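You operate a simulated robot arm through the tools that you are given. There is no shell and no other tool. Be economical: measure what you need, move in short steps, check, and stop when the job is done.

Carry out the task below with a simulated two-armed robot. There is one attempt and no reset: what you move stays moved.

JOB
Pick up the round black brush with one hand, pass it to the other hand and put it on the tray shelf of the tall trolley.

The check looks at the end state, three seconds after you hand in, the way a careful person would. Anything else that was tipped, shoved, dropped, spilled or broken makes it a failure.

ROBOT AND FRAMES
Two 7-joint arms with two-finger parallel grippers on one trunk, on a base that drives. Base frame: it is fixed to the floor where the robot stands at the start and does not move with it; the origin is under the middle of the robot, x ahead of it, y to its left, z up. Lengths are in mm, angles in rad, forces in N, time in s.
The left shoulder is at the start at [60, 147, 543], the right one opposite. With the tool pointing down near the work surface each hand reaches from about 100 to 600 mm from the robot's upright axis, wherever it stands, measured 20 degrees to its own side. Places, roughly: round black brush (3x3x13 cm) [700, -200, 900]; tray shelf of the tall trolley [-900, -300, 600]. Payload 3.43 kg a hand.
Tool frame (each hand has its own): the origin (TCP) lies between the finger pads and is the grasp point; the fingertips stand 30 mm ahead of it; z points along the fingers, y is the line along which they close. The gripper opens to 94 mm. The fingers are 28 mm wide and 10 mm thick; the gripper's body (50 by 96 mm) begins 55 mm behind the TCP.
Orientation is that of the tool frame in the base frame, as [roll, pitch, yaw] about the fixed x, y, z axes, in that order (R = Rz(yaw) Ry(pitch) Rx(roll)). With the fingers straight down and closing along the base's y, the tool's x points along the base's -x, its y along +y and its z along -z.

CONTROLS
- The arms move only by the tool nudge_tool. It takes "left_moves", "right_moves" or both (then of equal length, played together; a hand with none holds still); each is a list of rows, each a list of 2 entries, a list of its own where there are three numbers: the shift along the base's x, y, z in units of 30 mm (1.0 is 30 mm), then the turn, a rotation vector about the base's x, y, z in units of 5 degrees (1.0 is 5 degrees). In form: [[[x, y, z], [ax, ay, az]], ...]. A call has 1 to 20 rows; each row shifts and turns the commanded pose from where the row before left it. "left_gripper" and "right_gripper" are, for a hand that has rows, the opening, from 0 (shut) to 1 (fully open), set as the call begins (left out, the last holds). A call with a number of a shift or a turn outside -1 to 1 is refused whole. A row lasts 0.2 s, in which the tool goes at most 50 mm and 0.15 rad; a call with a longer step from one row to the next is refused whole, and so is a gripper value outside its range. A pose out of reach is approached as far as the arm can. The call stops where the force on the tool passes 40 N (or 10 N more than at its start, if that is more) or the arm is blocked; 0.2 s more then pass. The fingers move at their own pace (about 72 mm/s each) and stop on an object; they squeeze with about 38 N. The grip force told is the motor's: it shows also when the fingers shut on nothing. Time passes only in rows, and 0.2 s behind the last, so rows that do not move let the fingers close. The reply holds the time, the measured pose of the TCP, the force on the tool along the base axes, the opening and the grip force, in the units named above and with some noise, with the torque about the TCP (base axes, N m) and any sound that the robot's microphone picked up.
- Cameras (640 x 400 px; columns grow to the right, rows downward): "scene" is now at [-4.5, -77.5, 1162.5]; the picture's right is [-0.95, -0.31, 0.00], its down [-0.22, 0.68, -0.70] and it looks along [0.22, -0.66, -0.72] (base axes); focal length 214 px, centre (320, 200). "left" rides on the left gripper at [76, -14, -103] in its tool frame; the picture's right is [0.18, 0.98, 0.00], its down [-0.75, 0.14, -0.64] and it looks along [-0.63, 0.12, 0.77] (tool axes); focal length 243 px, centre (320, 200). "right" rides on the right gripper at [76, 14, -102] in its tool frame; the picture's right is [-0.18, 0.98, 0.00], its down [-0.75, -0.14, -0.64] and it looks along [-0.63, -0.12, 0.77] (tool axes); focal length 243 px, centre (320, 200). There is no depth. A picture from a camera that has moved, and an enlarged one, comes with that camera's place and axes in the base frame and with its lens.
- get_image(camera): a new picture of that camera. It takes no simulated time.
- move_column(by): slides the trunk up (or, below 0, down) by that many mm; the arms and the scene camera ride with it, the base frame stays. It gives what a move gives, with no picture.
- steer(legs): drives the robot by 1 to 6 legs, each [ahead, left, turn to the left] in mm, mm and rad, along the robot's own axes; the way and the turn of a leg run together, so that a leg with both is an arc; at most 1500 mm and 3.142 rad a leg. The arms and the cameras ride along, it lands a little off, and it stops where it bumps. It gives what a move gives.
- aim_head(pan, tilt): turns the head with the scene camera to pan (to the left, within 1.501 rad either way) and tilt (down, from -0.506 to 1.204), counted from straight ahead of the robot. It gives what a move gives.
- enlarge(camera, box): a new picture of the part [left, top, right, bottom] of that camera's present view, enlarged. It takes no simulated time.
- close_job(): hands the job in; it is judged then, once.

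Go step by step. Nothing tells you exact positions but the pictures and the camera data: compare them with the known pose of the tool, close in by small moves and look again before you grip or let go. The budget is 120 turns and 100 pictures, counting those below and the enlarged ones. Unless the task says otherwise, let go and move clear before handing in, and close with one line.

The tools are called after ">>>" by a JSON object that holds its "method" and its "body". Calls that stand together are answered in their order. nudge_tool: Moves the arms, as the interface text tells. Its arguments: {"type":"object","properties":{"left_moves":{"type":"array","items":{"type":"array"}},"left_gripper":{"type":"number"},"right_moves":{"type":"array","items":{"type":"array"}},"right_gripper":{"type":"number"}},"required":[]} The other tools are called the same way: move_column (by) slides the trunk up or down; steer (legs) drives the base; aim_head (pan, tilt) turns the head that bears the scene camera; get_image (camera) takes a picture; enlarge (camera, box) takes an enlarged picture of a part of a camera's view; close_job () hands the job in.

At the start:

```text
time_s: 0.0
left_tool_pos: [311.7, -2.9, 997.5]
left_tool_rot: [-3.14, 0.002, 3.141]
left_contact_force: [-0.1, -0.4, -0.2]
left_moment: [-0.01, 0.02, 0.02]
left_finger_gap: 94.2
left_grip_force: 0.2
right_tool_pos: [245.9, -377.8, 999.7]
right_tool_rot: [-3.141, 0.0, -3.141]
right_contact_force: [0.5, 0.0, 0.0]
right_moment: [0.01, -0.04, 0.0]
right_finger_gap: 93.9
right_grip_force: 0.0
trunk travel left (down, up): [-250.0, 0.0]
robot x, y, heading: [2.4, 1.3, -0.003]
head pan, tilt: [-1.255, 0.801]
```

scene: 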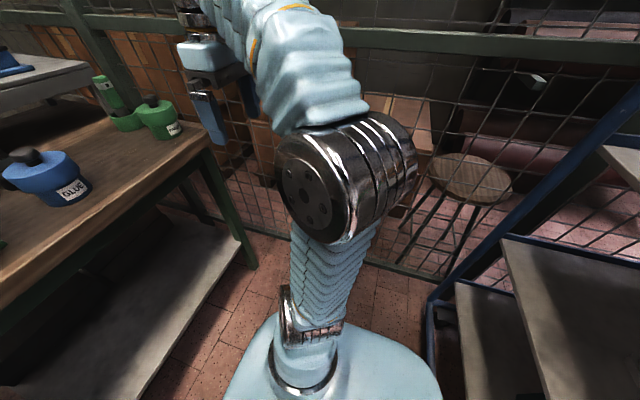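
right: 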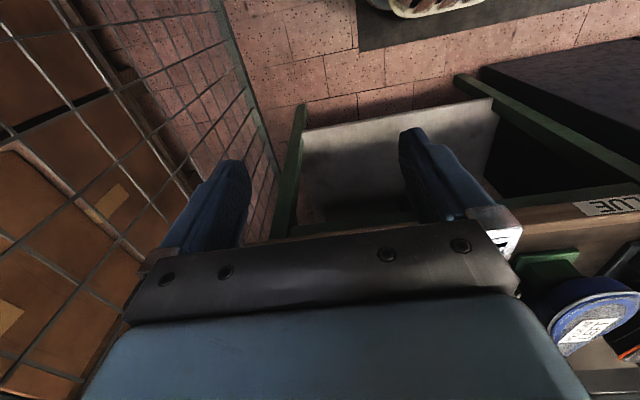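
left: 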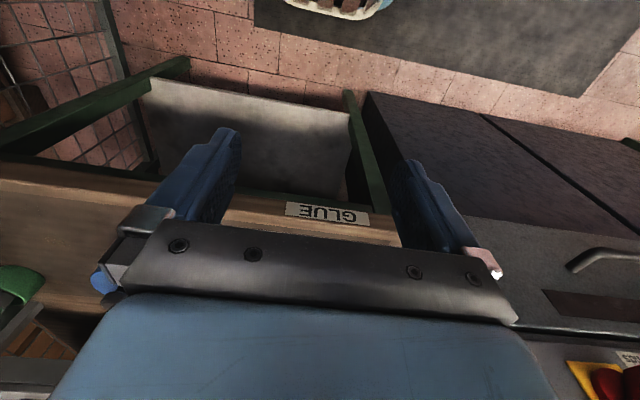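

The scene camera looks to the right; a bench with glue is ahead and a trolley is behind right. I turn the head ahead to find the brush on the bench.

>>> {"method": "aim_head", "body": {"pan": -0.25, "tilt": 0.5}}

>>> {"method": "get_image", "body": {"camera": "scene"}}

```text
time_s: 1.3
left_tool_pos: [311.5, -3.1, 998.8]
left_tool_rot: [-3.139, 0.003, -3.141]
left_contact_force: [0.2, 0.4, -0.1]
left_moment: [0.03, -0.01, -0.03]
left_finger_gap: 94.1
left_grip_force: 0.0
right_tool_pos: [246.7, -376.9, 998.3]
right_tool_rot: [-3.141, -0.001, 3.141]
right_contact_force: [-0.1, 1.2, -0.3]
right_moment: [0.03, -0.02, 0.01]
right_finger_gap: 94.4
right_grip_force: 0.0
trunk travel left (down, up): [-250.0, 0.0]
robot x, y, heading: [-0.7, -1.8, 0.002]
head pan, tilt: [-0.25, 0.499]
```

```text
96 pictures are left
camera scene: at [58.7, -23.4, 1188.6], right [-0.25, -0.97, 0.0], down [-0.46, 0.12, -0.88], along [0.85, -0.22, -0.48], focal length 214 px, centre (320, 200)
```

scene: 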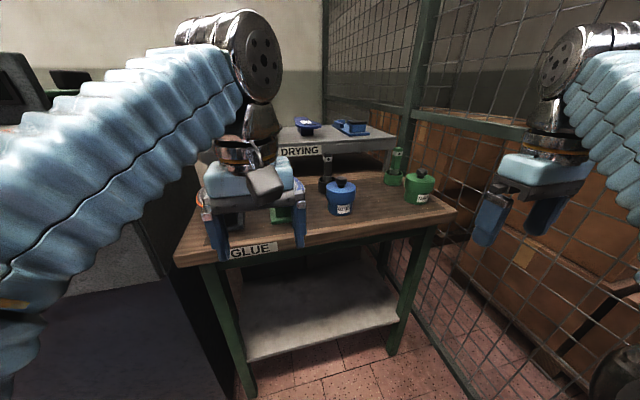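

>>> {"method": "enlarge", "body": {"camera": "scene", "box": [170, 100, 470, 280]}}

>>> {"method": "aim_head", "body": {"pan": -1.5, "tilt": 0.5}}

>>> {"method": "get_image", "body": {"camera": "scene"}}

```text
2.13 times, centred on (320, 190) of scene
camera zoom: at [58.7, -23.4, 1188.6], right [-0.25, -0.97, 0.0], down [-0.46, 0.12, -0.88], along [0.85, -0.22, -0.48], focal length 458 px, centre (320, 221)
```

zoom: 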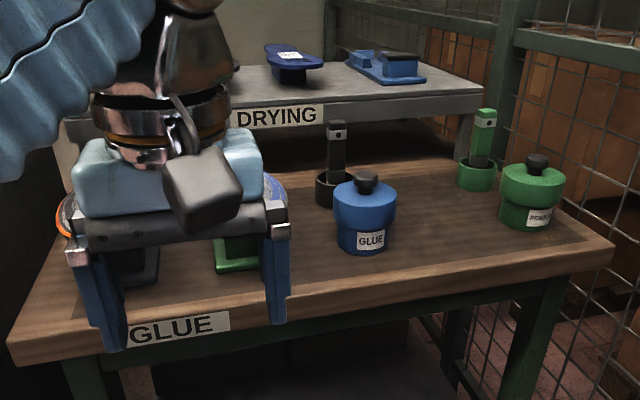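

```text
time_s: 2.7
left_tool_pos: [311.7, -3.1, 998.8]
left_tool_rot: [-3.141, 0.002, -3.14]
left_contact_force: [0.2, 0.1, 0.3]
left_moment: [0.02, 0.0, 0.0]
left_finger_gap: 94.0
left_grip_force: 0.0
right_tool_pos: [246.6, -377.5, 998.9]
right_tool_rot: [3.141, -0.001, 3.141]
right_contact_force: [0.2, -0.4, 0.2]
right_moment: [0.02, 0.02, 0.01]
right_finger_gap: 94.1
right_grip_force: 0.0
trunk travel left (down, up): [-250.0, 0.0]
robot x, y, heading: [-1.0, -1.3, -0.0]
head pan, tilt: [-1.499, 0.499]
```

```text
94 pictures are left
camera scene: at [-22.9, -91.6, 1188.7], right [-1.0, -0.07, 0.0], down [-0.03, 0.48, -0.88], along [0.06, -0.88, -0.48], focal length 214 px, centre (320, 200)
```

scene: 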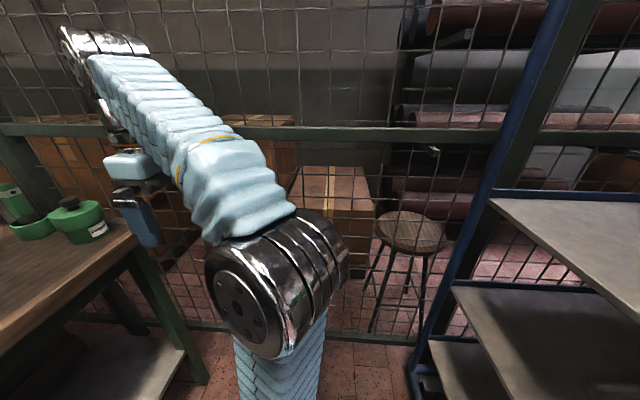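

The black brush stands in a black cup at about [708, -208], top near z 985, with a blue glue bottle just in front. Next I check the base clearance and the other views.

>>> {"method": "aim_head", "body": {"pan": -0.4, "tilt": 1.15}}

>>> {"method": "get_image", "body": {"camera": "scene"}}

>>> {"method": "aim_head", "body": {"pan": 1.4, "tilt": 0.6}}

>>> {"method": "get_image", "body": {"camera": "scene"}}

```text
time_s: 4.0
left_tool_pos: [312.7, -1.9, 998.3]
left_tool_rot: [-3.139, 0.001, -3.142]
left_contact_force: [0.5, 0.0, -0.1]
left_moment: [0.01, 0.02, 0.02]
left_finger_gap: 94.0
left_grip_force: 0.0
right_tool_pos: [247.5, -377.6, 1000.2]
right_tool_rot: [-3.14, -0.001, -3.141]
right_contact_force: [-0.1, 1.1, -0.3]
right_moment: [0.02, -0.01, 0.0]
right_finger_gap: 94.0
right_grip_force: 0.0
trunk travel left (down, up): [-250.0, 0.0]
robot x, y, heading: [1.8, 1.7, 0.0]
head pan, tilt: [-0.4, 1.15]
```

```text
93 pictures are left
camera scene: at [25.5, -24.1, 1137.9], right [-0.39, -0.92, 0.0], down [-0.84, 0.36, -0.41], along [0.38, -0.16, -0.91], focal length 214 px, centre (320, 200)
```

scene: 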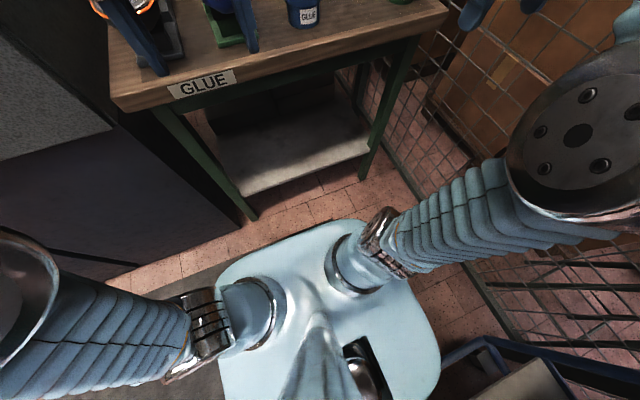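

```text
time_s: 5.8
left_tool_pos: [311.7, -3.3, 998.9]
left_tool_rot: [-3.14, 0.003, 3.141]
left_contact_force: [-0.1, -0.5, 0.1]
left_moment: [-0.02, 0.01, 0.01]
left_finger_gap: 93.8
left_grip_force: 0.0
right_tool_pos: [245.8, -377.1, 999.2]
right_tool_rot: [-3.141, 0.001, -3.141]
right_contact_force: [0.2, 0.4, 0.4]
right_moment: [-0.01, 0.01, 0.03]
right_finger_gap: 93.9
right_grip_force: 0.1
trunk travel left (down, up): [-250.0, 0.0]
robot x, y, heading: [0.3, -1.2, -0.003]
head pan, tilt: [1.4, 0.6]
```

```text
92 pictures are left
camera scene: at [-14.3, 86.2, 1179.6], right [0.99, -0.17, 0.0], down [-0.1, -0.56, -0.82], along [0.14, 0.81, -0.57], focal length 214 px, centre (320, 200)
```

scene: 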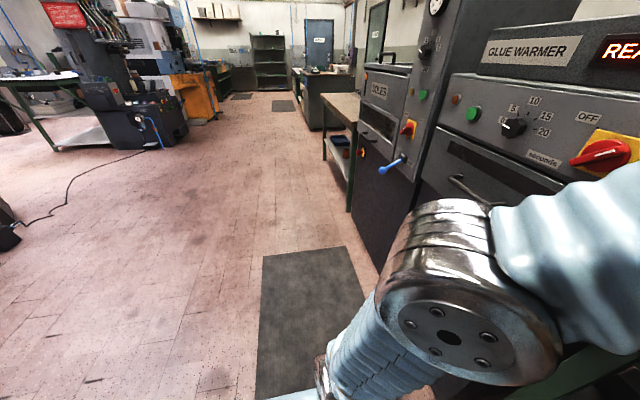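

The machine left of the bench has its face at about x 500, so the left elbow needs pulling back before I drive in. I retract the left hand and check.

>>> {"method": "nudge_tool", "body": {"left_moves": [[[-1, 0.6, 0], [0, 0, 0]], [[-1, 0.6, 0], [0, 0, 0]], [[-1, 0.6, 0], [0, 0, 0]], [[-1, 0.6, 0], [0, 0, 0]], [[-1, 0.6, 0], [0, 0, 0]]]}}

>>> {"method": "get_image", "body": {"camera": "scene"}}

>>> {"method": "aim_head", "body": {"pan": 0.6, "tilt": 1.0}}

>>> {"method": "get_image", "body": {"camera": "scene"}}

```text
time_s: 7.0
left_tool_pos: [213.8, 58.4, 988.9]
left_tool_rot: [-3.124, -0.036, 3.131]
left_contact_force: [0.4, 0.6, 0.3]
left_moment: [-0.02, -0.01, -0.01]
left_finger_gap: 93.9
left_grip_force: 0.1
left hand out of reach, approached as far as the arm can: row 3, 4, 5
right_tool_pos: [246.6, -375.8, 1000.9]
right_tool_rot: [-3.141, 0.0, -3.14]
right_contact_force: [-0.1, -1.5, 0.2]
right_moment: [-0.04, -0.02, -0.03]
right_finger_gap: 93.8
right_grip_force: 0.1
trunk travel left (down, up): [-250.0, 0.0]
robot x, y, heading: [-3.7, -0.7, -0.002]
head pan, tilt: [1.4, 0.6]
```

```text
91 pictures are left
camera scene: at [-14.3, 86.7, 1179.6], right [0.99, -0.17, 0.0], down [-0.1, -0.56, -0.82], along [0.14, 0.81, -0.57], focal length 214 px, centre (320, 200)
```

scene: 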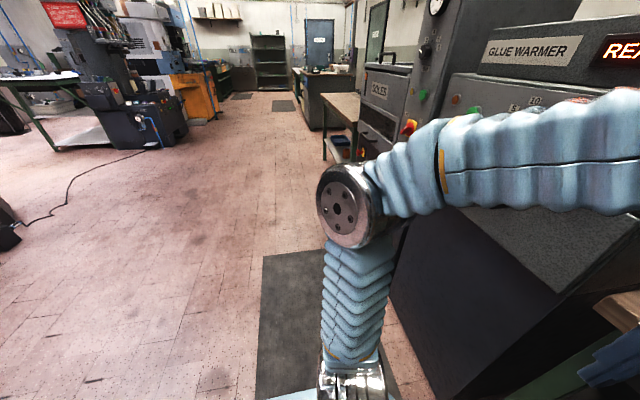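

```text
time_s: 8.2
left_tool_pos: [214.3, 57.5, 989.4]
left_tool_rot: [-3.126, -0.037, 3.126]
left_contact_force: [-0.2, -0.4, -0.4]
left_moment: [0.03, 0.04, 0.03]
left_finger_gap: 94.1
left_grip_force: 0.1
right_tool_pos: [246.1, -376.3, 999.4]
right_tool_rot: [3.141, 0.0, 3.141]
right_contact_force: [0.1, 0.0, -0.1]
right_moment: [0.01, -0.01, 0.0]
right_finger_gap: 94.1
right_grip_force: 0.0
trunk travel left (down, up): [-250.0, 0.0]
robot x, y, heading: [2.5, 1.2, 0.002]
head pan, tilt: [0.6, 1.0]
```

```text
90 pictures are left
camera scene: at [28.0, 38.6, 1147.6], right [0.57, -0.82, 0.0], down [-0.69, -0.48, -0.54], along [0.45, 0.31, -0.84], focal length 214 px, centre (320, 200)
```

scene: 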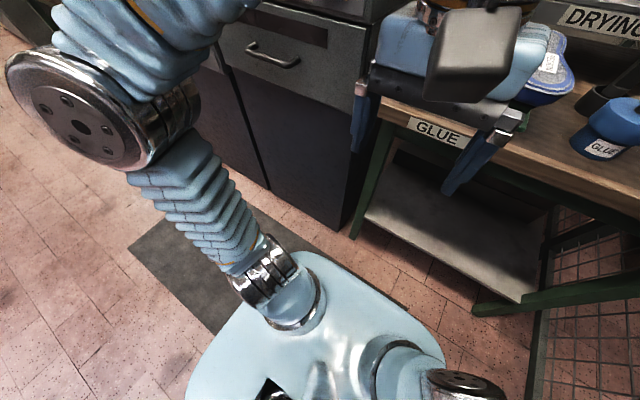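

The left elbow is now well back and the right elbow is beside the trunk. I drive ahead a bit and look again.

>>> {"method": "steer", "body": {"legs": [[150, 0, 0]]}}

>>> {"method": "aim_head", "body": {"pan": -0.35, "tilt": 0.6}}

>>> {"method": "get_image", "body": {"camera": "scene"}}

>>> {"method": "get_image", "body": {"camera": "right"}}

```text
time_s: 9.5
left_tool_pos: [359.2, 57.4, 989.2]
left_tool_rot: [-3.127, -0.036, 3.132]
left_contact_force: [-0.8, 0.2, 0.1]
left_moment: [-0.02, 0.01, 0.0]
left_finger_gap: 93.9
left_grip_force: 0.1
right_tool_pos: [392.1, -376.6, 999.5]
right_tool_rot: [-3.141, -0.001, -3.136]
right_contact_force: [-0.1, 0.8, -0.1]
right_moment: [-0.03, -0.01, 0.0]
right_finger_gap: 94.1
right_grip_force: 0.1
trunk travel left (down, up): [-250.0, 0.0]
robot x, y, heading: [146.3, -0.9, 0.004]
head pan, tilt: [0.6, 1.0]
```

```text
time_s: 10.7
left_tool_pos: [357.2, 58.6, 988.7]
left_tool_rot: [-3.125, -0.037, 3.13]
left_contact_force: [0.1, 0.1, 0.2]
left_moment: [-0.03, -0.01, 0.02]
left_finger_gap: 93.8
left_grip_force: 0.0
right_tool_pos: [393.1, -376.3, 999.4]
right_tool_rot: [3.14, 0.0, -3.138]
right_contact_force: [-0.3, 0.8, 0.5]
right_moment: [0.01, -0.01, 0.03]
right_finger_gap: 94.1
right_grip_force: 0.2
trunk travel left (down, up): [-250.0, 0.0]
robot x, y, heading: [144.9, 3.6, 0.007]
head pan, tilt: [-0.351, 0.6]
```

```text
89 pictures are left
camera scene: at [198.2, -30.8, 1179.6], right [-0.34, -0.94, 0.0], down [-0.53, 0.19, -0.82], along [0.78, -0.28, -0.57], focal length 214 px, centre (320, 200)
```

scene: 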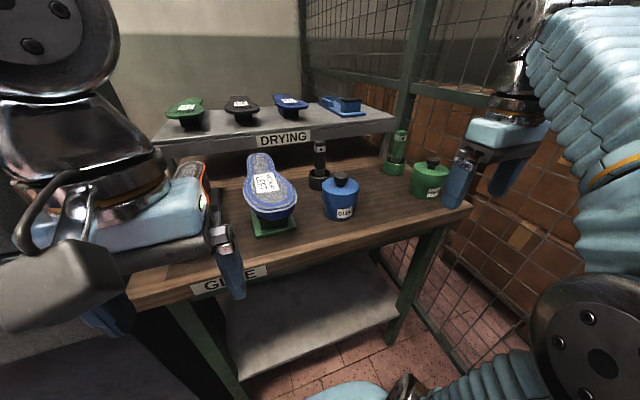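

```text
88 pictures are left
camera right: at [315.6, -361.6, 1101.4], right [0.18, 0.98, 0.0], down [0.75, -0.14, 0.64], along [0.63, -0.12, -0.77], focal length 243 px, centre (320, 200)
```

right: 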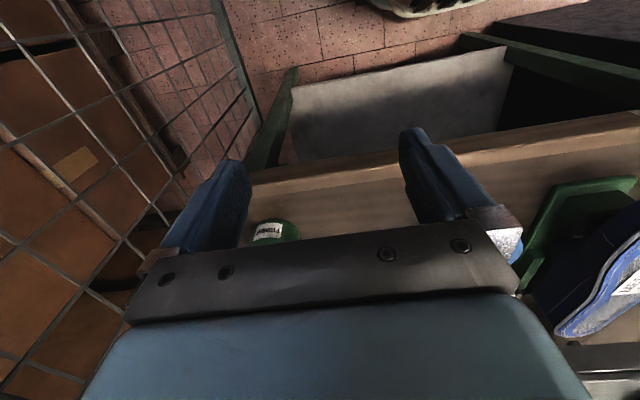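

>>> {"method": "enlarge", "body": {"camera": "scene", "box": [230, 80, 470, 230]}}

```text
2.67 times, centred on (350, 155) of scene
camera zoom: at [198.2, -30.8, 1179.6], right [-0.34, -0.94, 0.0], down [-0.53, 0.19, -0.82], along [0.78, -0.28, -0.57], focal length 572 px, centre (240, 320)
```

zoom: 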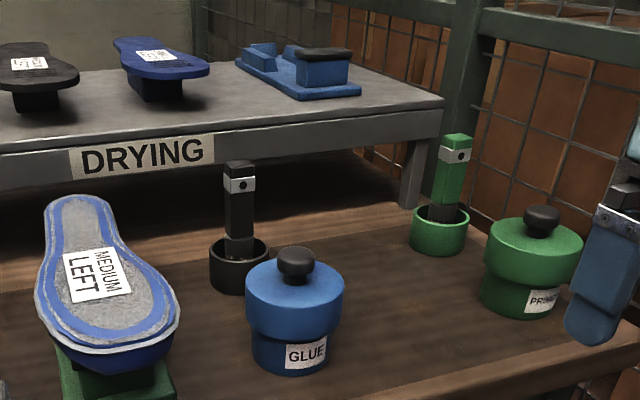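

Triangulation from two views puts the brush top at about [697, -212, 990]. I drive 45 mm closer, raise the right hand and go above it.

>>> {"method": "steer", "body": {"legs": [[45, 0, 0]]}}

>>> {"method": "nudge_tool", "body": {"right_moves": [[[0, 0, 1], [0, 0, 0]], [[0, 0, 1], [0, 0, 0]], [[1, 0.5, 0], [0, 0, 0]], [[1, 0.5, 0], [0, 0, 0]], [[1, 0.5, 0], [0, 0, 0]], [[1, 0.5, 0], [0, 0, 0]], [[1, 0.5, 0], [0, 0, 0]], [[1, 0.5, 0], [0, 0, 0]], [[0.5, 0.5, 0], [0, 0, 0]]], "right_gripper": 1}}

>>> {"method": "get_image", "body": {"camera": "right"}}

>>> {"method": "get_image", "body": {"camera": "scene"}}

```text
time_s: 11.7
left_tool_pos: [405.5, 58.2, 988.3]
left_tool_rot: [-3.126, -0.036, 3.128]
left_contact_force: [-0.6, 0.3, 0.8]
left_moment: [0.0, 0.01, 0.0]
left_finger_gap: 93.9
left_grip_force: 0.0
right_tool_pos: [437.4, -376.0, 999.0]
right_tool_rot: [3.14, -0.001, -3.141]
right_contact_force: [-0.5, 0.2, 0.4]
right_moment: [0.01, 0.01, 0.01]
right_finger_gap: 94.1
right_grip_force: 0.1
trunk travel left (down, up): [-250.0, 0.0]
robot x, y, heading: [192.2, 1.2, -0.0]
head pan, tilt: [-0.351, 0.6]
```

```text
time_s: 13.7
left_tool_pos: [405.2, 58.0, 988.5]
left_tool_rot: [-3.124, -0.036, 3.129]
left_contact_force: [-0.8, -0.1, -0.4]
left_moment: [0.0, 0.0, 0.01]
left_finger_gap: 93.9
left_grip_force: 0.1
right_tool_pos: [624.3, -274.8, 986.5]
right_tool_rot: [-3.141, 0.003, -3.14]
right_contact_force: [0.3, -0.4, 0.1]
right_moment: [-0.01, 0.0, -0.01]
right_finger_gap: 94.1
right_grip_force: 0.1
right hand out of reach, approached as far as the arm can: row 1, 2, 7
trunk travel left (down, up): [-250.0, 0.0]
robot x, y, heading: [193.5, -2.1, 0.0]
head pan, tilt: [-0.351, 0.6]
```

```text
86 pictures are left
camera right: at [547.0, -260.3, 1087.6], right [0.18, 0.98, 0.0], down [0.75, -0.14, 0.64], along [0.63, -0.12, -0.77], focal length 243 px, centre (320, 200)
```

right: 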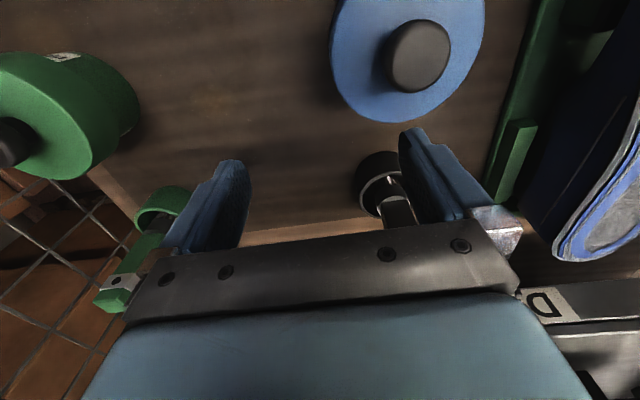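

```text
85 pictures are left
camera scene: at [244.5, -30.5, 1179.5], right [-0.34, -0.94, 0.0], down [-0.53, 0.19, -0.82], along [0.78, -0.28, -0.57], focal length 214 px, centre (320, 200)
```

scene: 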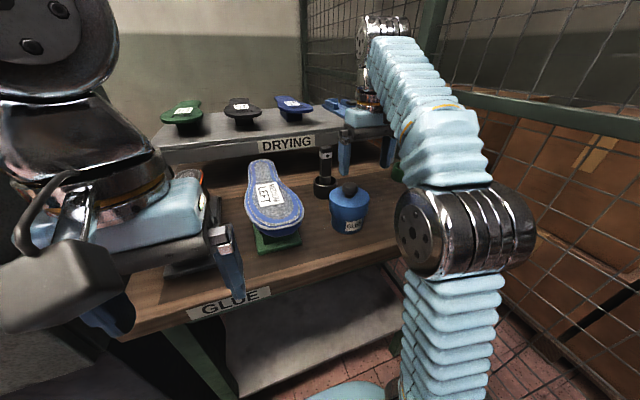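

The hand can't rise higher with a vertical tool, so I tilt the fingers 30° forward and line up in y before sliding in toward the brush with open fingers.

>>> {"method": "nudge_tool", "body": {"right_moves": [[[0, 0, 0.2], [0, -1, 0]], [[0, 0, 0.2], [0, -1, 0]], [[0, 0, 0.2], [0, -1, 0]], [[0, 0, 0.2], [0, -1, 0]], [[0, 0, 0.2], [0, -1, 0]], [[0, 0, 0.2], [0, -1, 0]], [[0, 0.7, 0], [0, 0, 0]], [[0, 0.7, 0], [0, 0, 0]], [[0, 0.7, 0], [0, 0, 0]]]}}

>>> {"method": "get_image", "body": {"camera": "right"}}

>>> {"method": "enlarge", "body": {"camera": "scene", "box": [230, 80, 470, 230]}}

```text
time_s: 15.7
left_tool_pos: [404.7, 58.2, 989.6]
left_tool_rot: [-3.126, -0.037, 3.129]
left_contact_force: [-0.5, 0.3, 0.4]
left_moment: [0.0, 0.0, -0.02]
left_finger_gap: 94.1
left_grip_force: 0.0
right_tool_pos: [624.1, -213.3, 1026.0]
right_tool_rot: [3.141, 0.523, -3.14]
right_contact_force: [0.4, -0.2, -0.5]
right_moment: [-0.01, -0.01, -0.02]
right_finger_gap: 94.1
right_grip_force: 0.1
trunk travel left (down, up): [-250.0, 0.0]
robot x, y, heading: [189.0, 3.2, 0.002]
head pan, tilt: [-0.351, 0.6]
```

```text
84 pictures are left
camera right: at [506.3, -199.0, 1075.9], right [0.16, 0.98, 0.09], down [0.33, -0.14, 0.93], along [0.93, -0.12, -0.35], focal length 243 px, centre (320, 200)
```

right: 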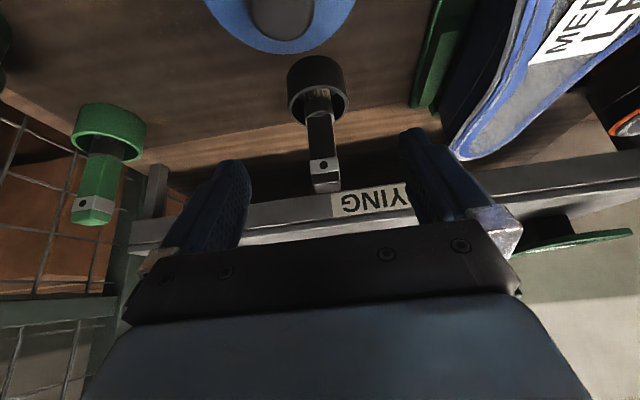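

```text
2.67 times, centred on (350, 155) of scene
camera zoom: at [244.1, -30.8, 1179.6], right [-0.34, -0.94, 0.0], down [-0.53, 0.19, -0.83], along [0.78, -0.28, -0.56], focal length 572 px, centre (240, 320)
```

zoom: 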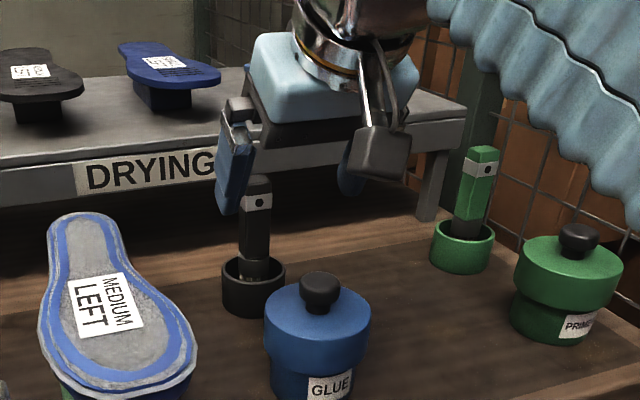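

The brush lines up in y (about -213) between the fingers, top near z 993. I slide in to the grasp point near its top.

>>> {"method": "nudge_tool", "body": {"right_moves": [[[0.8, 0, -0.3], [0, 0, 0]], [[0.8, 0, -0.4], [0, 0, 0]], [[0.87, 0, -0.5], [0, 0, 0]], [[0, 0, -0.6], [0, 0, 0]]]}}

>>> {"method": "get_image", "body": {"camera": "right"}}

>>> {"method": "enlarge", "body": {"camera": "scene", "box": [230, 80, 470, 230]}}

```text
time_s: 16.6
left_tool_pos: [405.2, 59.0, 989.6]
left_tool_rot: [-3.126, -0.034, 3.129]
left_contact_force: [0.8, 1.0, 0.2]
left_moment: [0.01, 0.03, -0.02]
left_finger_gap: 94.0
left_grip_force: 0.1
right_tool_pos: [697.6, -214.5, 969.3]
right_tool_rot: [-3.139, 0.526, -3.14]
right_contact_force: [0.2, -0.2, 0.0]
right_moment: [0.04, 0.0, -0.01]
right_finger_gap: 93.9
right_grip_force: 0.0
trunk travel left (down, up): [-250.0, 0.0]
robot x, y, heading: [191.1, 0.3, 0.002]
head pan, tilt: [-0.351, 0.6]
```

```text
82 pictures are left
camera right: at [580.4, -199.6, 1020.2], right [0.16, 0.98, 0.09], down [0.33, -0.14, 0.93], along [0.93, -0.12, -0.35], focal length 243 px, centre (320, 200)
```

right: 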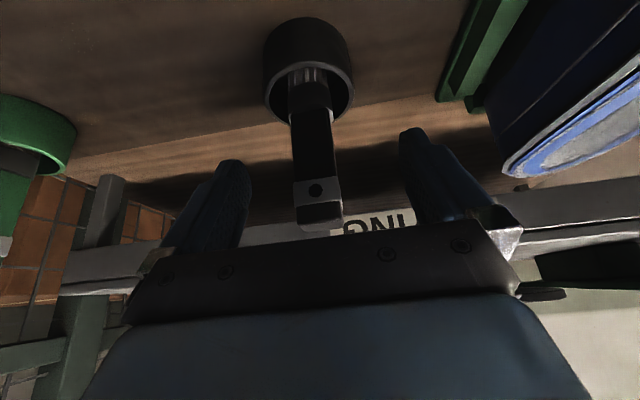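

```text
2.67 times, centred on (350, 155) of scene
camera zoom: at [244.3, -30.7, 1179.6], right [-0.34, -0.94, 0.0], down [-0.53, 0.19, -0.82], along [0.78, -0.28, -0.57], focal length 572 px, centre (240, 320)
```

zoom: 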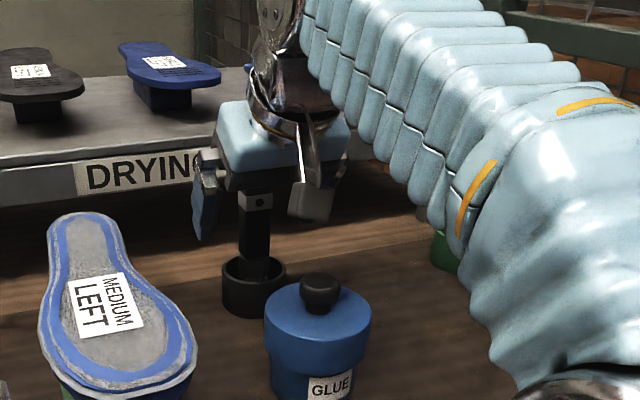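

The TCP projects onto the metal band of the handle, centred between the pads. I close.

>>> {"method": "nudge_tool", "body": {"right_moves": [[[0, 0, 0], [0, 0, 0]], [[0, 0, 0], [0, 0, 0]], [[0, 0, 0], [0, 0, 0]], [[0, 0, 0], [0, 0, 0]], [[0, 0, 0], [0, 0, 0]], [[0, 0, 0], [0, 0, 0]]], "right_gripper": 0}}

>>> {"method": "get_image", "body": {"camera": "right"}}

```text
time_s: 18.1
left_tool_pos: [404.5, 58.4, 989.3]
left_tool_rot: [-3.126, -0.036, 3.129]
left_contact_force: [-0.5, 0.5, 0.4]
left_moment: [0.01, -0.02, 0.0]
left_finger_gap: 94.0
left_grip_force: 0.1
right_tool_pos: [698.4, -214.6, 971.1]
right_tool_rot: [-3.138, 0.524, -3.139]
right_contact_force: [-0.1, -0.5, -0.4]
right_moment: [0.01, 0.02, 0.01]
right_finger_gap: 31.1
right_grip_force: 38.0
trunk travel left (down, up): [-250.0, 0.0]
robot x, y, heading: [190.9, 2.7, 0.003]
head pan, tilt: [-0.351, 0.6]
```

```text
80 pictures are left
camera right: at [580.0, -199.7, 1020.5], right [0.16, 0.98, 0.09], down [0.33, -0.14, 0.93], along [0.93, -0.12, -0.35], focal length 243 px, centre (320, 200)
```

right: 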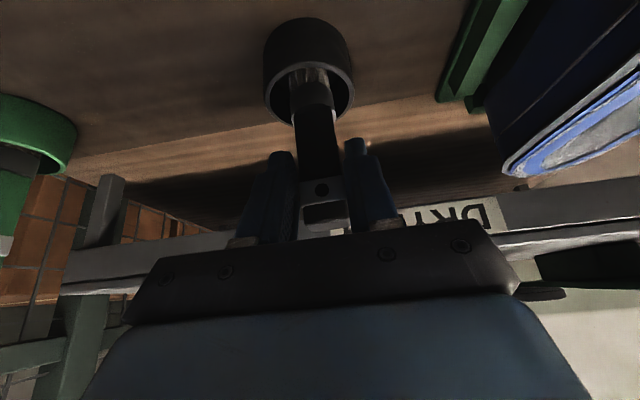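

Gripped at 31 mm. I lift straight up 60 mm and check that the cup stays.

>>> {"method": "nudge_tool", "body": {"right_moves": [[[0, 0, 0.5], [0, 0, 0]], [[0, 0, 0.5], [0, 0, 0]], [[0, 0, 0.5], [0, 0, 0]], [[0, 0, 0.5], [0, 0, 0]]]}}

>>> {"method": "enlarge", "body": {"camera": "scene", "box": [230, 80, 470, 230]}}

```text
time_s: 19.1
left_tool_pos: [404.1, 58.3, 989.0]
left_tool_rot: [-3.125, -0.037, 3.129]
left_contact_force: [-0.1, 0.6, -0.5]
left_moment: [-0.01, 0.0, -0.03]
left_finger_gap: 94.2
left_grip_force: 0.1
right_tool_pos: [697.9, -214.2, 1030.2]
right_tool_rot: [-3.139, 0.523, -3.141]
right_contact_force: [0.3, 0.1, -1.3]
right_moment: [-0.03, -0.05, -0.02]
right_finger_gap: 31.3
right_grip_force: 38.0
trunk travel left (down, up): [-250.0, 0.0]
robot x, y, heading: [190.4, 1.0, 0.002]
head pan, tilt: [-0.351, 0.6]
```

```text
2.67 times, centred on (350, 155) of scene
camera zoom: at [244.2, -30.8, 1179.6], right [-0.34, -0.94, 0.0], down [-0.53, 0.19, -0.82], along [0.78, -0.28, -0.57], focal length 572 px, centre (240, 320)
```

zoom: 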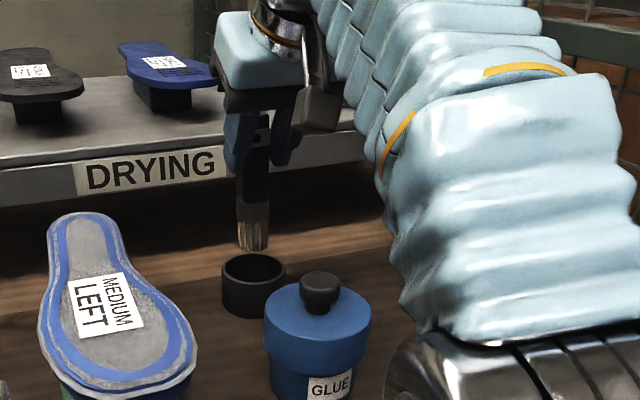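

The brush is clear of the cup with its bottom near z 925. I shift right to pass between the two bottles, then pull back.

>>> {"method": "nudge_tool", "body": {"right_moves": [[[0, -0.8, 0.1], [0, 0, 0]], [[0, -0.8, 0.1], [0, 0, 0]], [[0, -0.8, 0.1], [0, 0, 0]], [[0, -0.8, 0.1], [0, 0, 0]]]}}

>>> {"method": "get_image", "body": {"camera": "scene"}}

>>> {"method": "get_image", "body": {"camera": "right"}}

```text
time_s: 20.1
left_tool_pos: [404.1, 58.5, 988.2]
left_tool_rot: [-3.126, -0.035, 3.13]
left_contact_force: [0.6, -0.3, -0.2]
left_moment: [0.0, 0.05, -0.02]
left_finger_gap: 94.2
left_grip_force: 0.0
right_tool_pos: [699.0, -310.8, 1042.7]
right_tool_rot: [-3.14, 0.524, -3.138]
right_contact_force: [0.0, 0.1, -1.1]
right_moment: [-0.01, 0.01, 0.01]
right_finger_gap: 31.5
right_grip_force: 37.6
trunk travel left (down, up): [-250.0, 0.0]
robot x, y, heading: [193.1, 2.5, 0.004]
head pan, tilt: [-0.351, 0.6]
```

```text
78 pictures are left
camera scene: at [244.2, -30.7, 1179.6], right [-0.34, -0.94, 0.0], down [-0.53, 0.19, -0.83], along [0.78, -0.28, -0.56], focal length 214 px, centre (320, 200)
```

scene: 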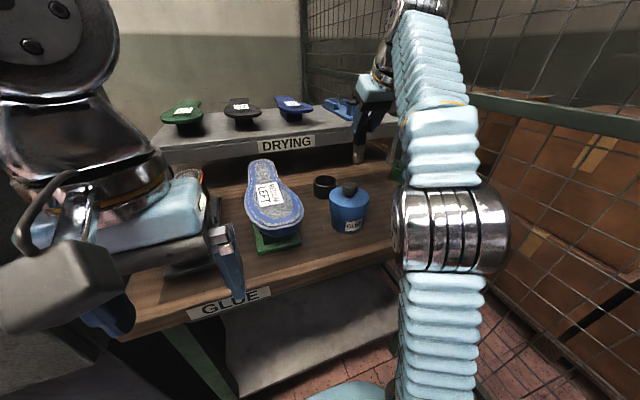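

```text
77 pictures are left
camera right: at [580.9, -296.1, 1093.2], right [0.16, 0.98, 0.09], down [0.33, -0.14, 0.93], along [0.93, -0.12, -0.35], focal length 243 px, centre (320, 200)
```

right: 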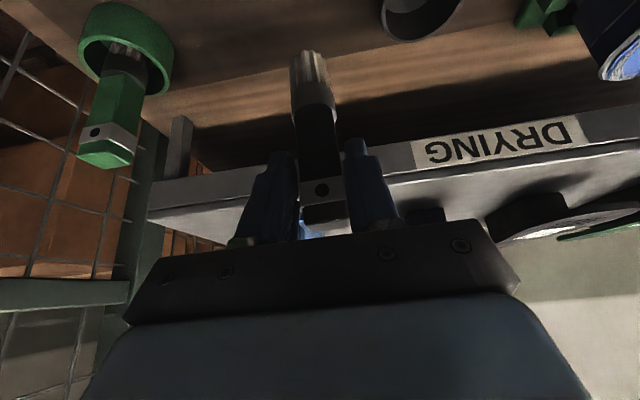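

Clear path. I retract the right hand between the bottles and drive back away from the bench.

>>> {"method": "nudge_tool", "body": {"right_moves": [[[-1, 0, 0], [0, 0, 0]], [[-1, 0, 0], [0, 0, 0]], [[-1, 0, 0], [0, 0, 0]], [[-1, 0, 0], [0, 0, 0]], [[-1, 0, 0], [0, 0, 0]], [[-1, 0, 0], [0, 0, 0]]]}}

>>> {"method": "steer", "body": {"legs": [[-190, 0, 0]]}}

>>> {"method": "aim_head", "body": {"pan": -0.4, "tilt": 0.6}}

>>> {"method": "get_image", "body": {"camera": "scene"}}

```text
time_s: 21.4
left_tool_pos: [403.8, 56.8, 988.8]
left_tool_rot: [-3.126, -0.036, 3.13]
left_contact_force: [-0.1, 0.3, 0.6]
left_moment: [-0.01, 0.0, 0.02]
left_finger_gap: 94.1
left_grip_force: 0.0
right_tool_pos: [518.6, -309.9, 1044.8]
right_tool_rot: [-3.14, 0.524, -3.141]
right_contact_force: [0.1, 0.2, -0.9]
right_moment: [0.01, 0.04, 0.0]
right_finger_gap: 31.4
right_grip_force: 38.3
trunk travel left (down, up): [-250.0, 0.0]
robot x, y, heading: [192.9, 1.0, 0.001]
head pan, tilt: [-0.351, 0.6]
```

```text
time_s: 23.0
left_tool_pos: [213.9, 57.3, 989.0]
left_tool_rot: [-3.125, -0.036, 3.129]
left_contact_force: [0.5, -1.2, -1.2]
left_moment: [0.02, -0.03, 0.0]
left_finger_gap: 93.8
left_grip_force: 0.1
right_tool_pos: [327.0, -309.3, 1044.3]
right_tool_rot: [-3.141, 0.523, -3.139]
right_contact_force: [0.3, 0.0, -0.9]
right_moment: [-0.01, 0.03, 0.0]
right_finger_gap: 31.4
right_grip_force: 37.8
trunk travel left (down, up): [-250.0, 0.0]
robot x, y, heading: [-0.3, 1.9, 0.0]
head pan, tilt: [-0.351, 0.6]
```

```text
time_s: 23.6
left_tool_pos: [214.3, 57.4, 988.5]
left_tool_rot: [-3.125, -0.036, 3.126]
left_contact_force: [0.0, 0.1, 0.0]
left_moment: [0.02, -0.03, -0.01]
left_finger_gap: 94.0
left_grip_force: 0.0
right_tool_pos: [326.4, -308.8, 1044.8]
right_tool_rot: [-3.141, 0.524, -3.141]
right_contact_force: [0.5, 0.2, -0.5]
right_moment: [-0.04, -0.01, -0.03]
right_finger_gap: 31.2
right_grip_force: 37.3
trunk travel left (down, up): [-250.0, 0.0]
robot x, y, heading: [-1.5, 2.2, 0.004]
head pan, tilt: [-0.4, 0.6]
```

```text
76 pictures are left
camera scene: at [51.7, -35.1, 1179.6], right [-0.39, -0.92, 0.0], down [-0.52, 0.22, -0.83], along [0.76, -0.32, -0.56], focal length 214 px, centre (320, 200)
```

scene: 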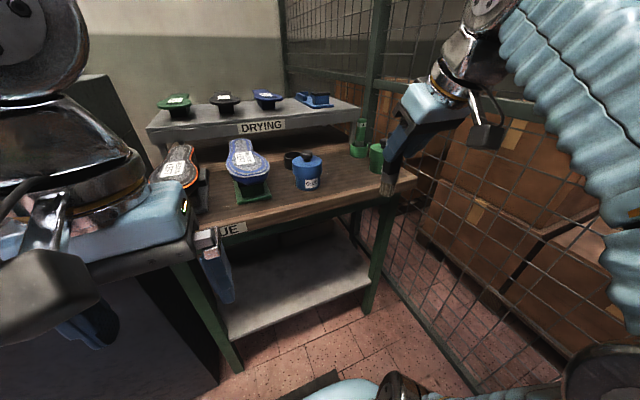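

The brush is clear of the bench. Now I turn the right hand so the brush lies horizontal pointing left, ready for the left hand to take from above.

>>> {"method": "nudge_tool", "body": {"right_moves": [[[0, 1, -0.6], [0, 0, 0]], [[0, 1, -0.6], [0, 0, 0]], [[0, 1, -0.6], [0, 0, 0]], [[0, 0.6, -0.6], [1, 0, 0]], [[0, 0, 0], [1, 0, 0]], [[0, 0, 0], [1, 0, 0]], [[0, 0, 0], [1, 0, 0]], [[0, 0, 0], [1, 0, 0]], [[0, 0, 0], [1, 0, 0]], [[0, 0, 0], [1, 0, 0]], [[0, 0, 0], [1, 0, 0]], [[0, 0, 0], [1, 0, 0]], [[0, 0, 0], [1, 0, 0]]]}}

>>> {"method": "get_image", "body": {"camera": "scene"}}

```text
time_s: 26.4
left_tool_pos: [214.8, 57.5, 988.8]
left_tool_rot: [-3.124, -0.039, 3.127]
left_contact_force: [0.1, -0.3, 0.2]
left_moment: [0.02, -0.01, -0.01]
left_finger_gap: 94.3
left_grip_force: 0.1
right_tool_pos: [325.6, -203.1, 972.7]
right_tool_rot: [2.199, 0.329, 2.726]
right_contact_force: [0.4, 0.4, -0.5]
right_moment: [-0.02, 0.02, 0.02]
right_finger_gap: 31.4
right_grip_force: 37.8
trunk travel left (down, up): [-250.0, 0.0]
robot x, y, heading: [-2.3, -5.9, -0.002]
head pan, tilt: [-0.4, 0.6]
```

```text
75 pictures are left
camera scene: at [51.7, -35.1, 1179.6], right [-0.39, -0.92, 0.0], down [-0.52, 0.22, -0.83], along [0.76, -0.32, -0.56], focal length 214 px, centre (320, 200)
```

scene: 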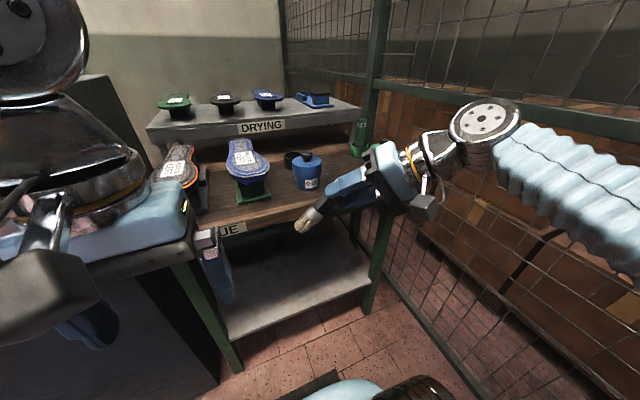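

Rotation works. I finish turning the right hand, and turn the left hand -90° about the vertical so it closes across the brush, staying clear on its side.

>>> {"method": "nudge_tool", "body": {"right_moves": [[[0, 0, -0.2], [1, 0, 0]], [[0, 0, -0.2], [1, 0, 0]], [[0, 0, -0.2], [1, 0, 0]], [[0, 0, -0.2], [1, 0, 0]], [[0, 0, -0.2], [1, 0, 0]], [[0, 0, -0.2], [1, 0, 0]], [[0, 0, -0.2], [1, 0, 0]], [[0, 0, -0.2], [1, 0, 0]]]}}

>>> {"method": "nudge_tool", "body": {"left_moves": [[[0.6, 0, 0], [0, 0, -1]], [[0.6, 0, 0], [0, 0, -1]], [[0.6, 0, 0], [0, 0, -1]], [[0.6, 0, 0], [0, 0, -1]], [[0.6, 0, 0], [0, 0, -1]], [[0.6, 0, 0], [0, 0, -1]], [[0, 0, 0], [0, 0, -1]], [[0, 0, 0], [0, 0, -1]], [[0, 0, 0], [0, 0, -1]], [[0, 0, 0], [0, 0, -1]], [[0, 0, 0], [0, 0, -1]], [[0, 0, 0], [0, 0, -1]], [[0, 0, 0], [0, 0, -1]], [[0, 0, 0], [0, 0, -1]], [[0, 0, 0], [0, 0, -1]], [[0, 0, 0], [0, 0, -1]], [[0, 0, 0], [0, 0, -1]], [[0, 0, 0], [0, 0, -1]]], "left_gripper": 1}}

>>> {"method": "aim_head", "body": {"pan": -0.15, "tilt": 0.75}}

>>> {"method": "get_image", "body": {"camera": "scene"}}

>>> {"method": "get_image", "body": {"camera": "left"}}

```text
time_s: 28.2
left_tool_pos: [213.7, 57.8, 988.9]
left_tool_rot: [-3.125, -0.037, 3.127]
left_contact_force: [-0.1, -0.8, 0.1]
left_moment: [0.0, -0.01, 0.01]
left_finger_gap: 93.9
left_grip_force: 0.0
right_tool_pos: [327.7, -201.2, 926.4]
right_tool_rot: [1.572, 0.001, 2.619]
right_contact_force: [-0.2, 0.2, -0.5]
right_moment: [0.0, 0.02, 0.01]
right_finger_gap: 31.2
right_grip_force: 38.0
trunk travel left (down, up): [-250.0, 0.0]
robot x, y, heading: [1.8, 3.6, -0.002]
head pan, tilt: [-0.4, 0.6]
```

```text
time_s: 32.0
left_tool_pos: [322.4, 57.7, 989.7]
left_tool_rot: [-3.126, -0.038, 1.554]
left_contact_force: [1.2, -0.5, -0.5]
left_moment: [-0.01, 0.0, 0.0]
left_finger_gap: 93.8
left_grip_force: 0.1
right_tool_pos: [326.2, -202.0, 924.8]
right_tool_rot: [1.572, 0.001, 2.616]
right_contact_force: [1.1, -0.4, -0.9]
right_moment: [-0.01, 0.0, -0.01]
right_finger_gap: 31.3
right_grip_force: 38.4
trunk travel left (down, up): [-250.0, 0.0]
robot x, y, heading: [-0.9, -1.2, 0.0]
head pan, tilt: [-0.4, 0.6]
```

```text
time_s: 32.8
left_tool_pos: [321.7, 57.3, 990.3]
left_tool_rot: [-3.125, -0.036, 1.56]
left_contact_force: [0.8, 0.4, 0.5]
left_moment: [0.02, 0.03, 0.0]
left_finger_gap: 94.1
left_grip_force: 0.0
right_tool_pos: [326.8, -202.1, 925.0]
right_tool_rot: [1.572, 0.0, 2.618]
right_contact_force: [-0.5, 0.5, -0.6]
right_moment: [-0.06, 0.02, 0.0]
right_finger_gap: 30.9
right_grip_force: 37.8
trunk travel left (down, up): [-250.0, 0.0]
robot x, y, heading: [-2.8, 1.5, -0.0]
head pan, tilt: [-0.15, 0.75]
```

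```text
74 pictures are left
camera scene: at [52.2, -13.2, 1166.7], right [-0.15, -0.99, 0.0], down [-0.67, 0.1, -0.73], along [0.72, -0.11, -0.68], focal length 214 px, centre (320, 200)
```

scene: 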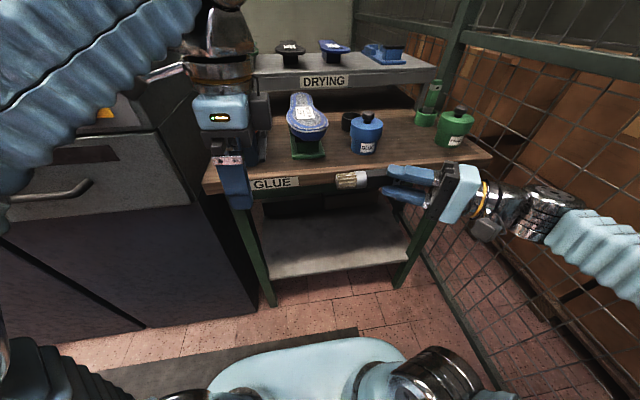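

```text
73 pictures are left
camera left: at [310.5, 129.4, 1095.3], right [0.99, 0.17, -0.01], down [0.14, -0.78, 0.61], along [0.1, -0.6, -0.79], focal length 243 px, centre (320, 200)
```

left: 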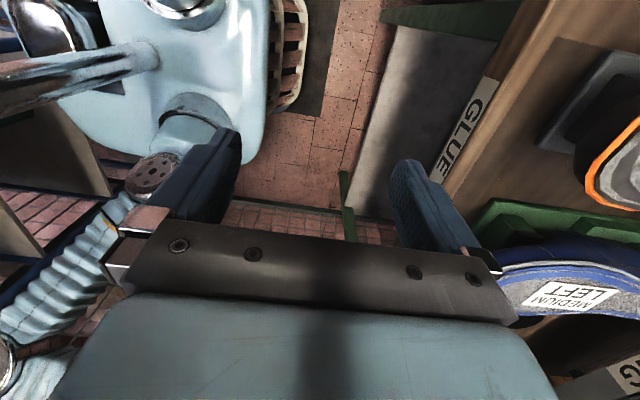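

The brush is horizontal pointing left, the left hand is turned. I enlarge the brush to fix its line.

>>> {"method": "enlarge", "body": {"camera": "scene", "box": [200, 80, 500, 260]}}

>>> {"method": "get_image", "body": {"camera": "right"}}

```text
2.13 times, centred on (350, 170) of scene
camera zoom: at [52.2, -13.2, 1166.7], right [-0.15, -0.99, 0.0], down [-0.67, 0.1, -0.73], along [0.72, -0.11, -0.68], focal length 458 px, centre (256, 264)
```

zoom: 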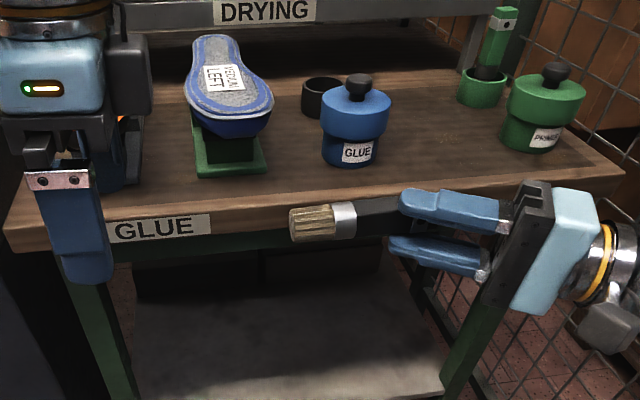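

```text
71 pictures are left
camera right: at [210.2, -252.0, 939.1], right [0.16, -0.09, 0.98], down [0.33, -0.93, -0.14], along [0.93, 0.35, -0.12], focal length 243 px, centre (320, 200)
```

right: 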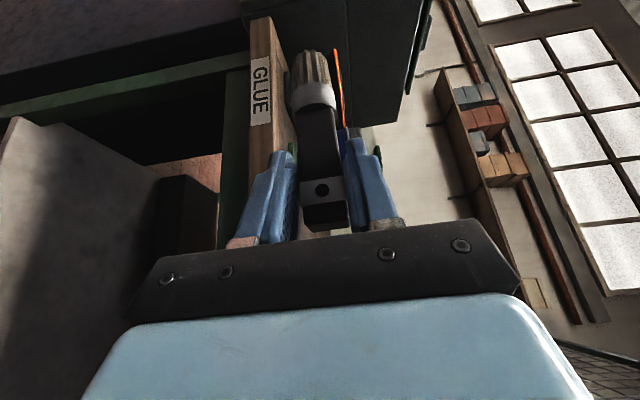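

Both views put the brush axis at x≈352, z≈925, tip at y≈-86, with the ferrule around y -148 to -128. I bring the left hand above y≈-136.

>>> {"method": "nudge_tool", "body": {"left_moves": [[[0.5, -0.9, 0], [0, 0, 0]], [[0.5, -0.9, 0], [0, 0, 0]], [[0, -0.9, 0], [0, 0, 0]], [[0, -0.9, 0], [0, 0, 0]], [[0, -0.9, 0], [0, 0, 0]], [[0, -0.95, 0], [0, 0, 0]], [[0, -1, 0], [0, 0, 0]]]}}

>>> {"method": "enlarge", "body": {"camera": "scene", "box": [200, 80, 500, 260]}}

>>> {"method": "get_image", "body": {"camera": "left"}}

```text
time_s: 34.4
left_tool_pos: [335.3, -6.7, 987.4]
left_tool_rot: [-3.131, -0.031, 1.558]
left_contact_force: [0.4, 0.0, 0.2]
left_moment: [0.02, -0.05, -0.02]
left_finger_gap: 93.8
left_grip_force: 0.1
left hand out of reach, approached as far as the arm can: row 2, 3, 4, 5, 6, 7
right_tool_pos: [328.0, -201.8, 925.4]
right_tool_rot: [1.573, 0.001, 2.618]
right_contact_force: [-1.0, 0.5, -0.6]
right_moment: [0.01, 0.0, 0.01]
right_finger_gap: 31.2
right_grip_force: 37.7
trunk travel left (down, up): [-250.0, 0.0]
robot x, y, heading: [-1.0, -2.4, -0.004]
head pan, tilt: [-0.15, 0.75]
```

```text
2.13 times, centred on (350, 170) of scene
camera zoom: at [52.2, -13.2, 1166.7], right [-0.15, -0.99, 0.0], down [-0.67, 0.1, -0.73], along [0.72, -0.11, -0.68], focal length 458 px, centre (256, 264)
```

zoom: 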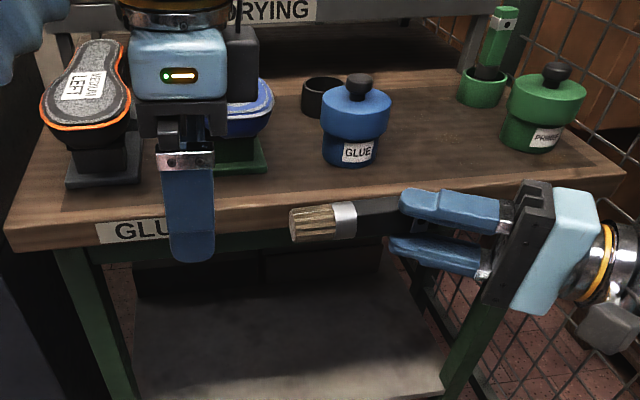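

```text
69 pictures are left
camera left: at [323.3, 66.4, 1092.6], right [0.99, 0.17, 0.0], down [0.14, -0.78, 0.62], along [0.1, -0.61, -0.79], focal length 243 px, centre (320, 200)
```

left: 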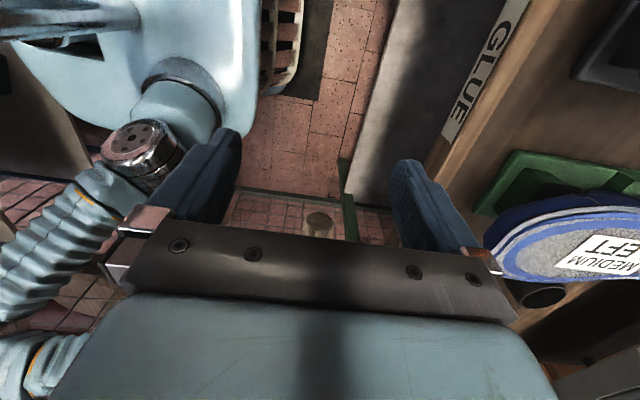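

The left arm hits its reach limit up high, so I bring the brush to it: the right hand moves left 120 mm and down 60 mm.

>>> {"method": "nudge_tool", "body": {"right_moves": [[[0, 0, -1], [0, 0, 0]], [[0, 0, -1], [0, 0, 0]], [[0, 0.8, 0], [0, 0, 0]], [[0, 0.8, 0], [0, 0, 0]], [[0, 0.8, 0], [0, 0, 0]], [[0, 0.8, 0], [0, 0, 0]], [[0, 0.8, 0], [0, 0, 0]]]}}

>>> {"method": "enlarge", "body": {"camera": "scene", "box": [200, 80, 500, 260]}}

>>> {"method": "get_image", "body": {"camera": "left"}}

```text
time_s: 36.0
left_tool_pos: [334.7, -7.1, 987.6]
left_tool_rot: [-3.132, -0.032, 1.559]
left_contact_force: [0.3, 0.2, 0.4]
left_moment: [0.01, 0.03, -0.03]
left_finger_gap: 94.1
left_grip_force: 0.0
right_tool_pos: [335.2, -85.2, 879.7]
right_tool_rot: [1.574, 0.0, 2.619]
right_contact_force: [0.8, 1.2, -0.3]
right_moment: [-0.02, 0.0, -0.01]
right_finger_gap: 31.0
right_grip_force: 37.9
right hand out of reach, approached as far as the arm can: row 6, 7
trunk travel left (down, up): [-250.0, 0.0]
robot x, y, heading: [0.3, -1.1, -0.002]
head pan, tilt: [-0.15, 0.75]
```

```text
2.13 times, centred on (350, 170) of scene
camera zoom: at [52.2, -13.2, 1166.7], right [-0.15, -0.99, 0.0], down [-0.67, 0.1, -0.73], along [0.72, -0.11, -0.68], focal length 458 px, centre (256, 264)
```

zoom: 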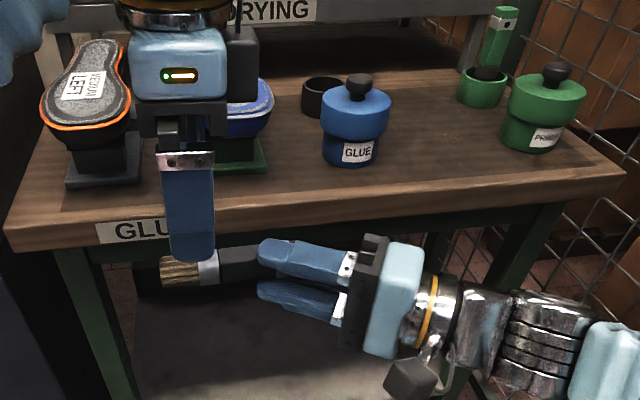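

```text
67 pictures are left
camera left: at [323.3, 66.4, 1092.6], right [0.99, 0.17, 0.0], down [0.14, -0.78, 0.62], along [0.1, -0.61, -0.79], focal length 243 px, centre (320, 200)
```

left: 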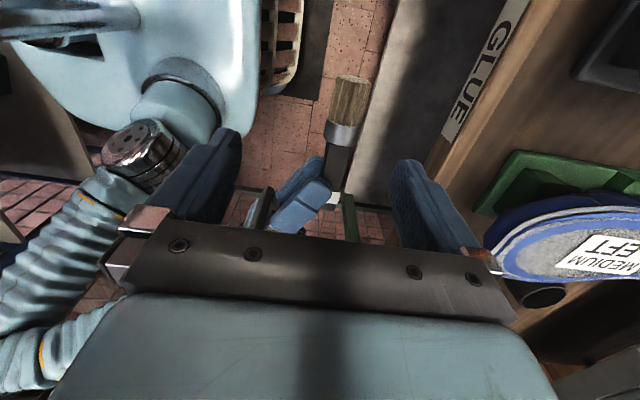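

From the left camera the ferrule is at about [357, -20, 880], well inside the open fingers. I align and lower the left hand over it.

>>> {"method": "nudge_tool", "body": {"left_moves": [[[0, 0, -0.6], [0, 0, 0]], [[0.4, -0.2, -0.6], [0, 0, 0]], [[0.35, -0.25, -0.4], [0, 0, 0]], [[0, 0, -0.5], [0, 0, 0]], [[0, 0, -0.5], [0, 0, 0]]]}}

>>> {"method": "get_image", "body": {"camera": "left"}}

>>> {"method": "enlarge", "body": {"camera": "scene", "box": [200, 80, 500, 260]}}

```text
time_s: 37.2
left_tool_pos: [356.1, -17.0, 908.2]
left_tool_rot: [-3.125, -0.038, 1.559]
left_contact_force: [0.2, -0.2, -0.1]
left_moment: [-0.01, 0.0, 0.0]
left_finger_gap: 94.1
left_grip_force: 0.1
right_tool_pos: [335.1, -85.9, 879.6]
right_tool_rot: [1.573, -0.001, 2.618]
right_contact_force: [-0.6, -0.3, -0.6]
right_moment: [-0.04, 0.03, 0.0]
right_finger_gap: 31.1
right_grip_force: 37.3
trunk travel left (down, up): [-250.0, 0.0]
robot x, y, heading: [0.4, -1.9, 0.0]
head pan, tilt: [-0.15, 0.75]
```

```text
66 pictures are left
camera left: at [344.4, 56.3, 1013.5], right [0.99, 0.17, -0.01], down [0.14, -0.78, 0.61], along [0.1, -0.6, -0.79], focal length 243 px, centre (320, 200)
```

left: 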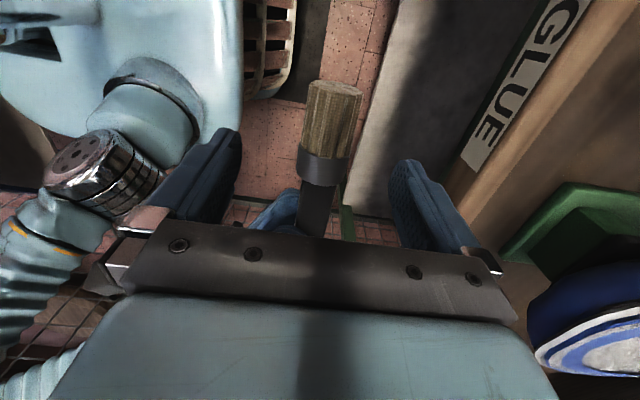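

```text
2.13 times, centred on (350, 170) of scene
camera zoom: at [52.2, -13.2, 1166.7], right [-0.15, -0.99, 0.0], down [-0.67, 0.1, -0.73], along [0.72, -0.11, -0.68], focal length 458 px, centre (256, 264)
```

zoom: 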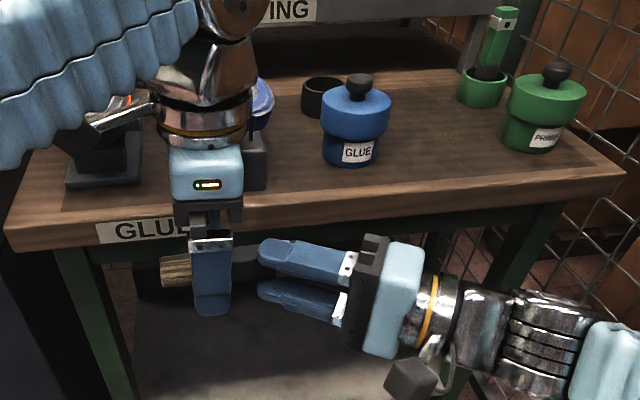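

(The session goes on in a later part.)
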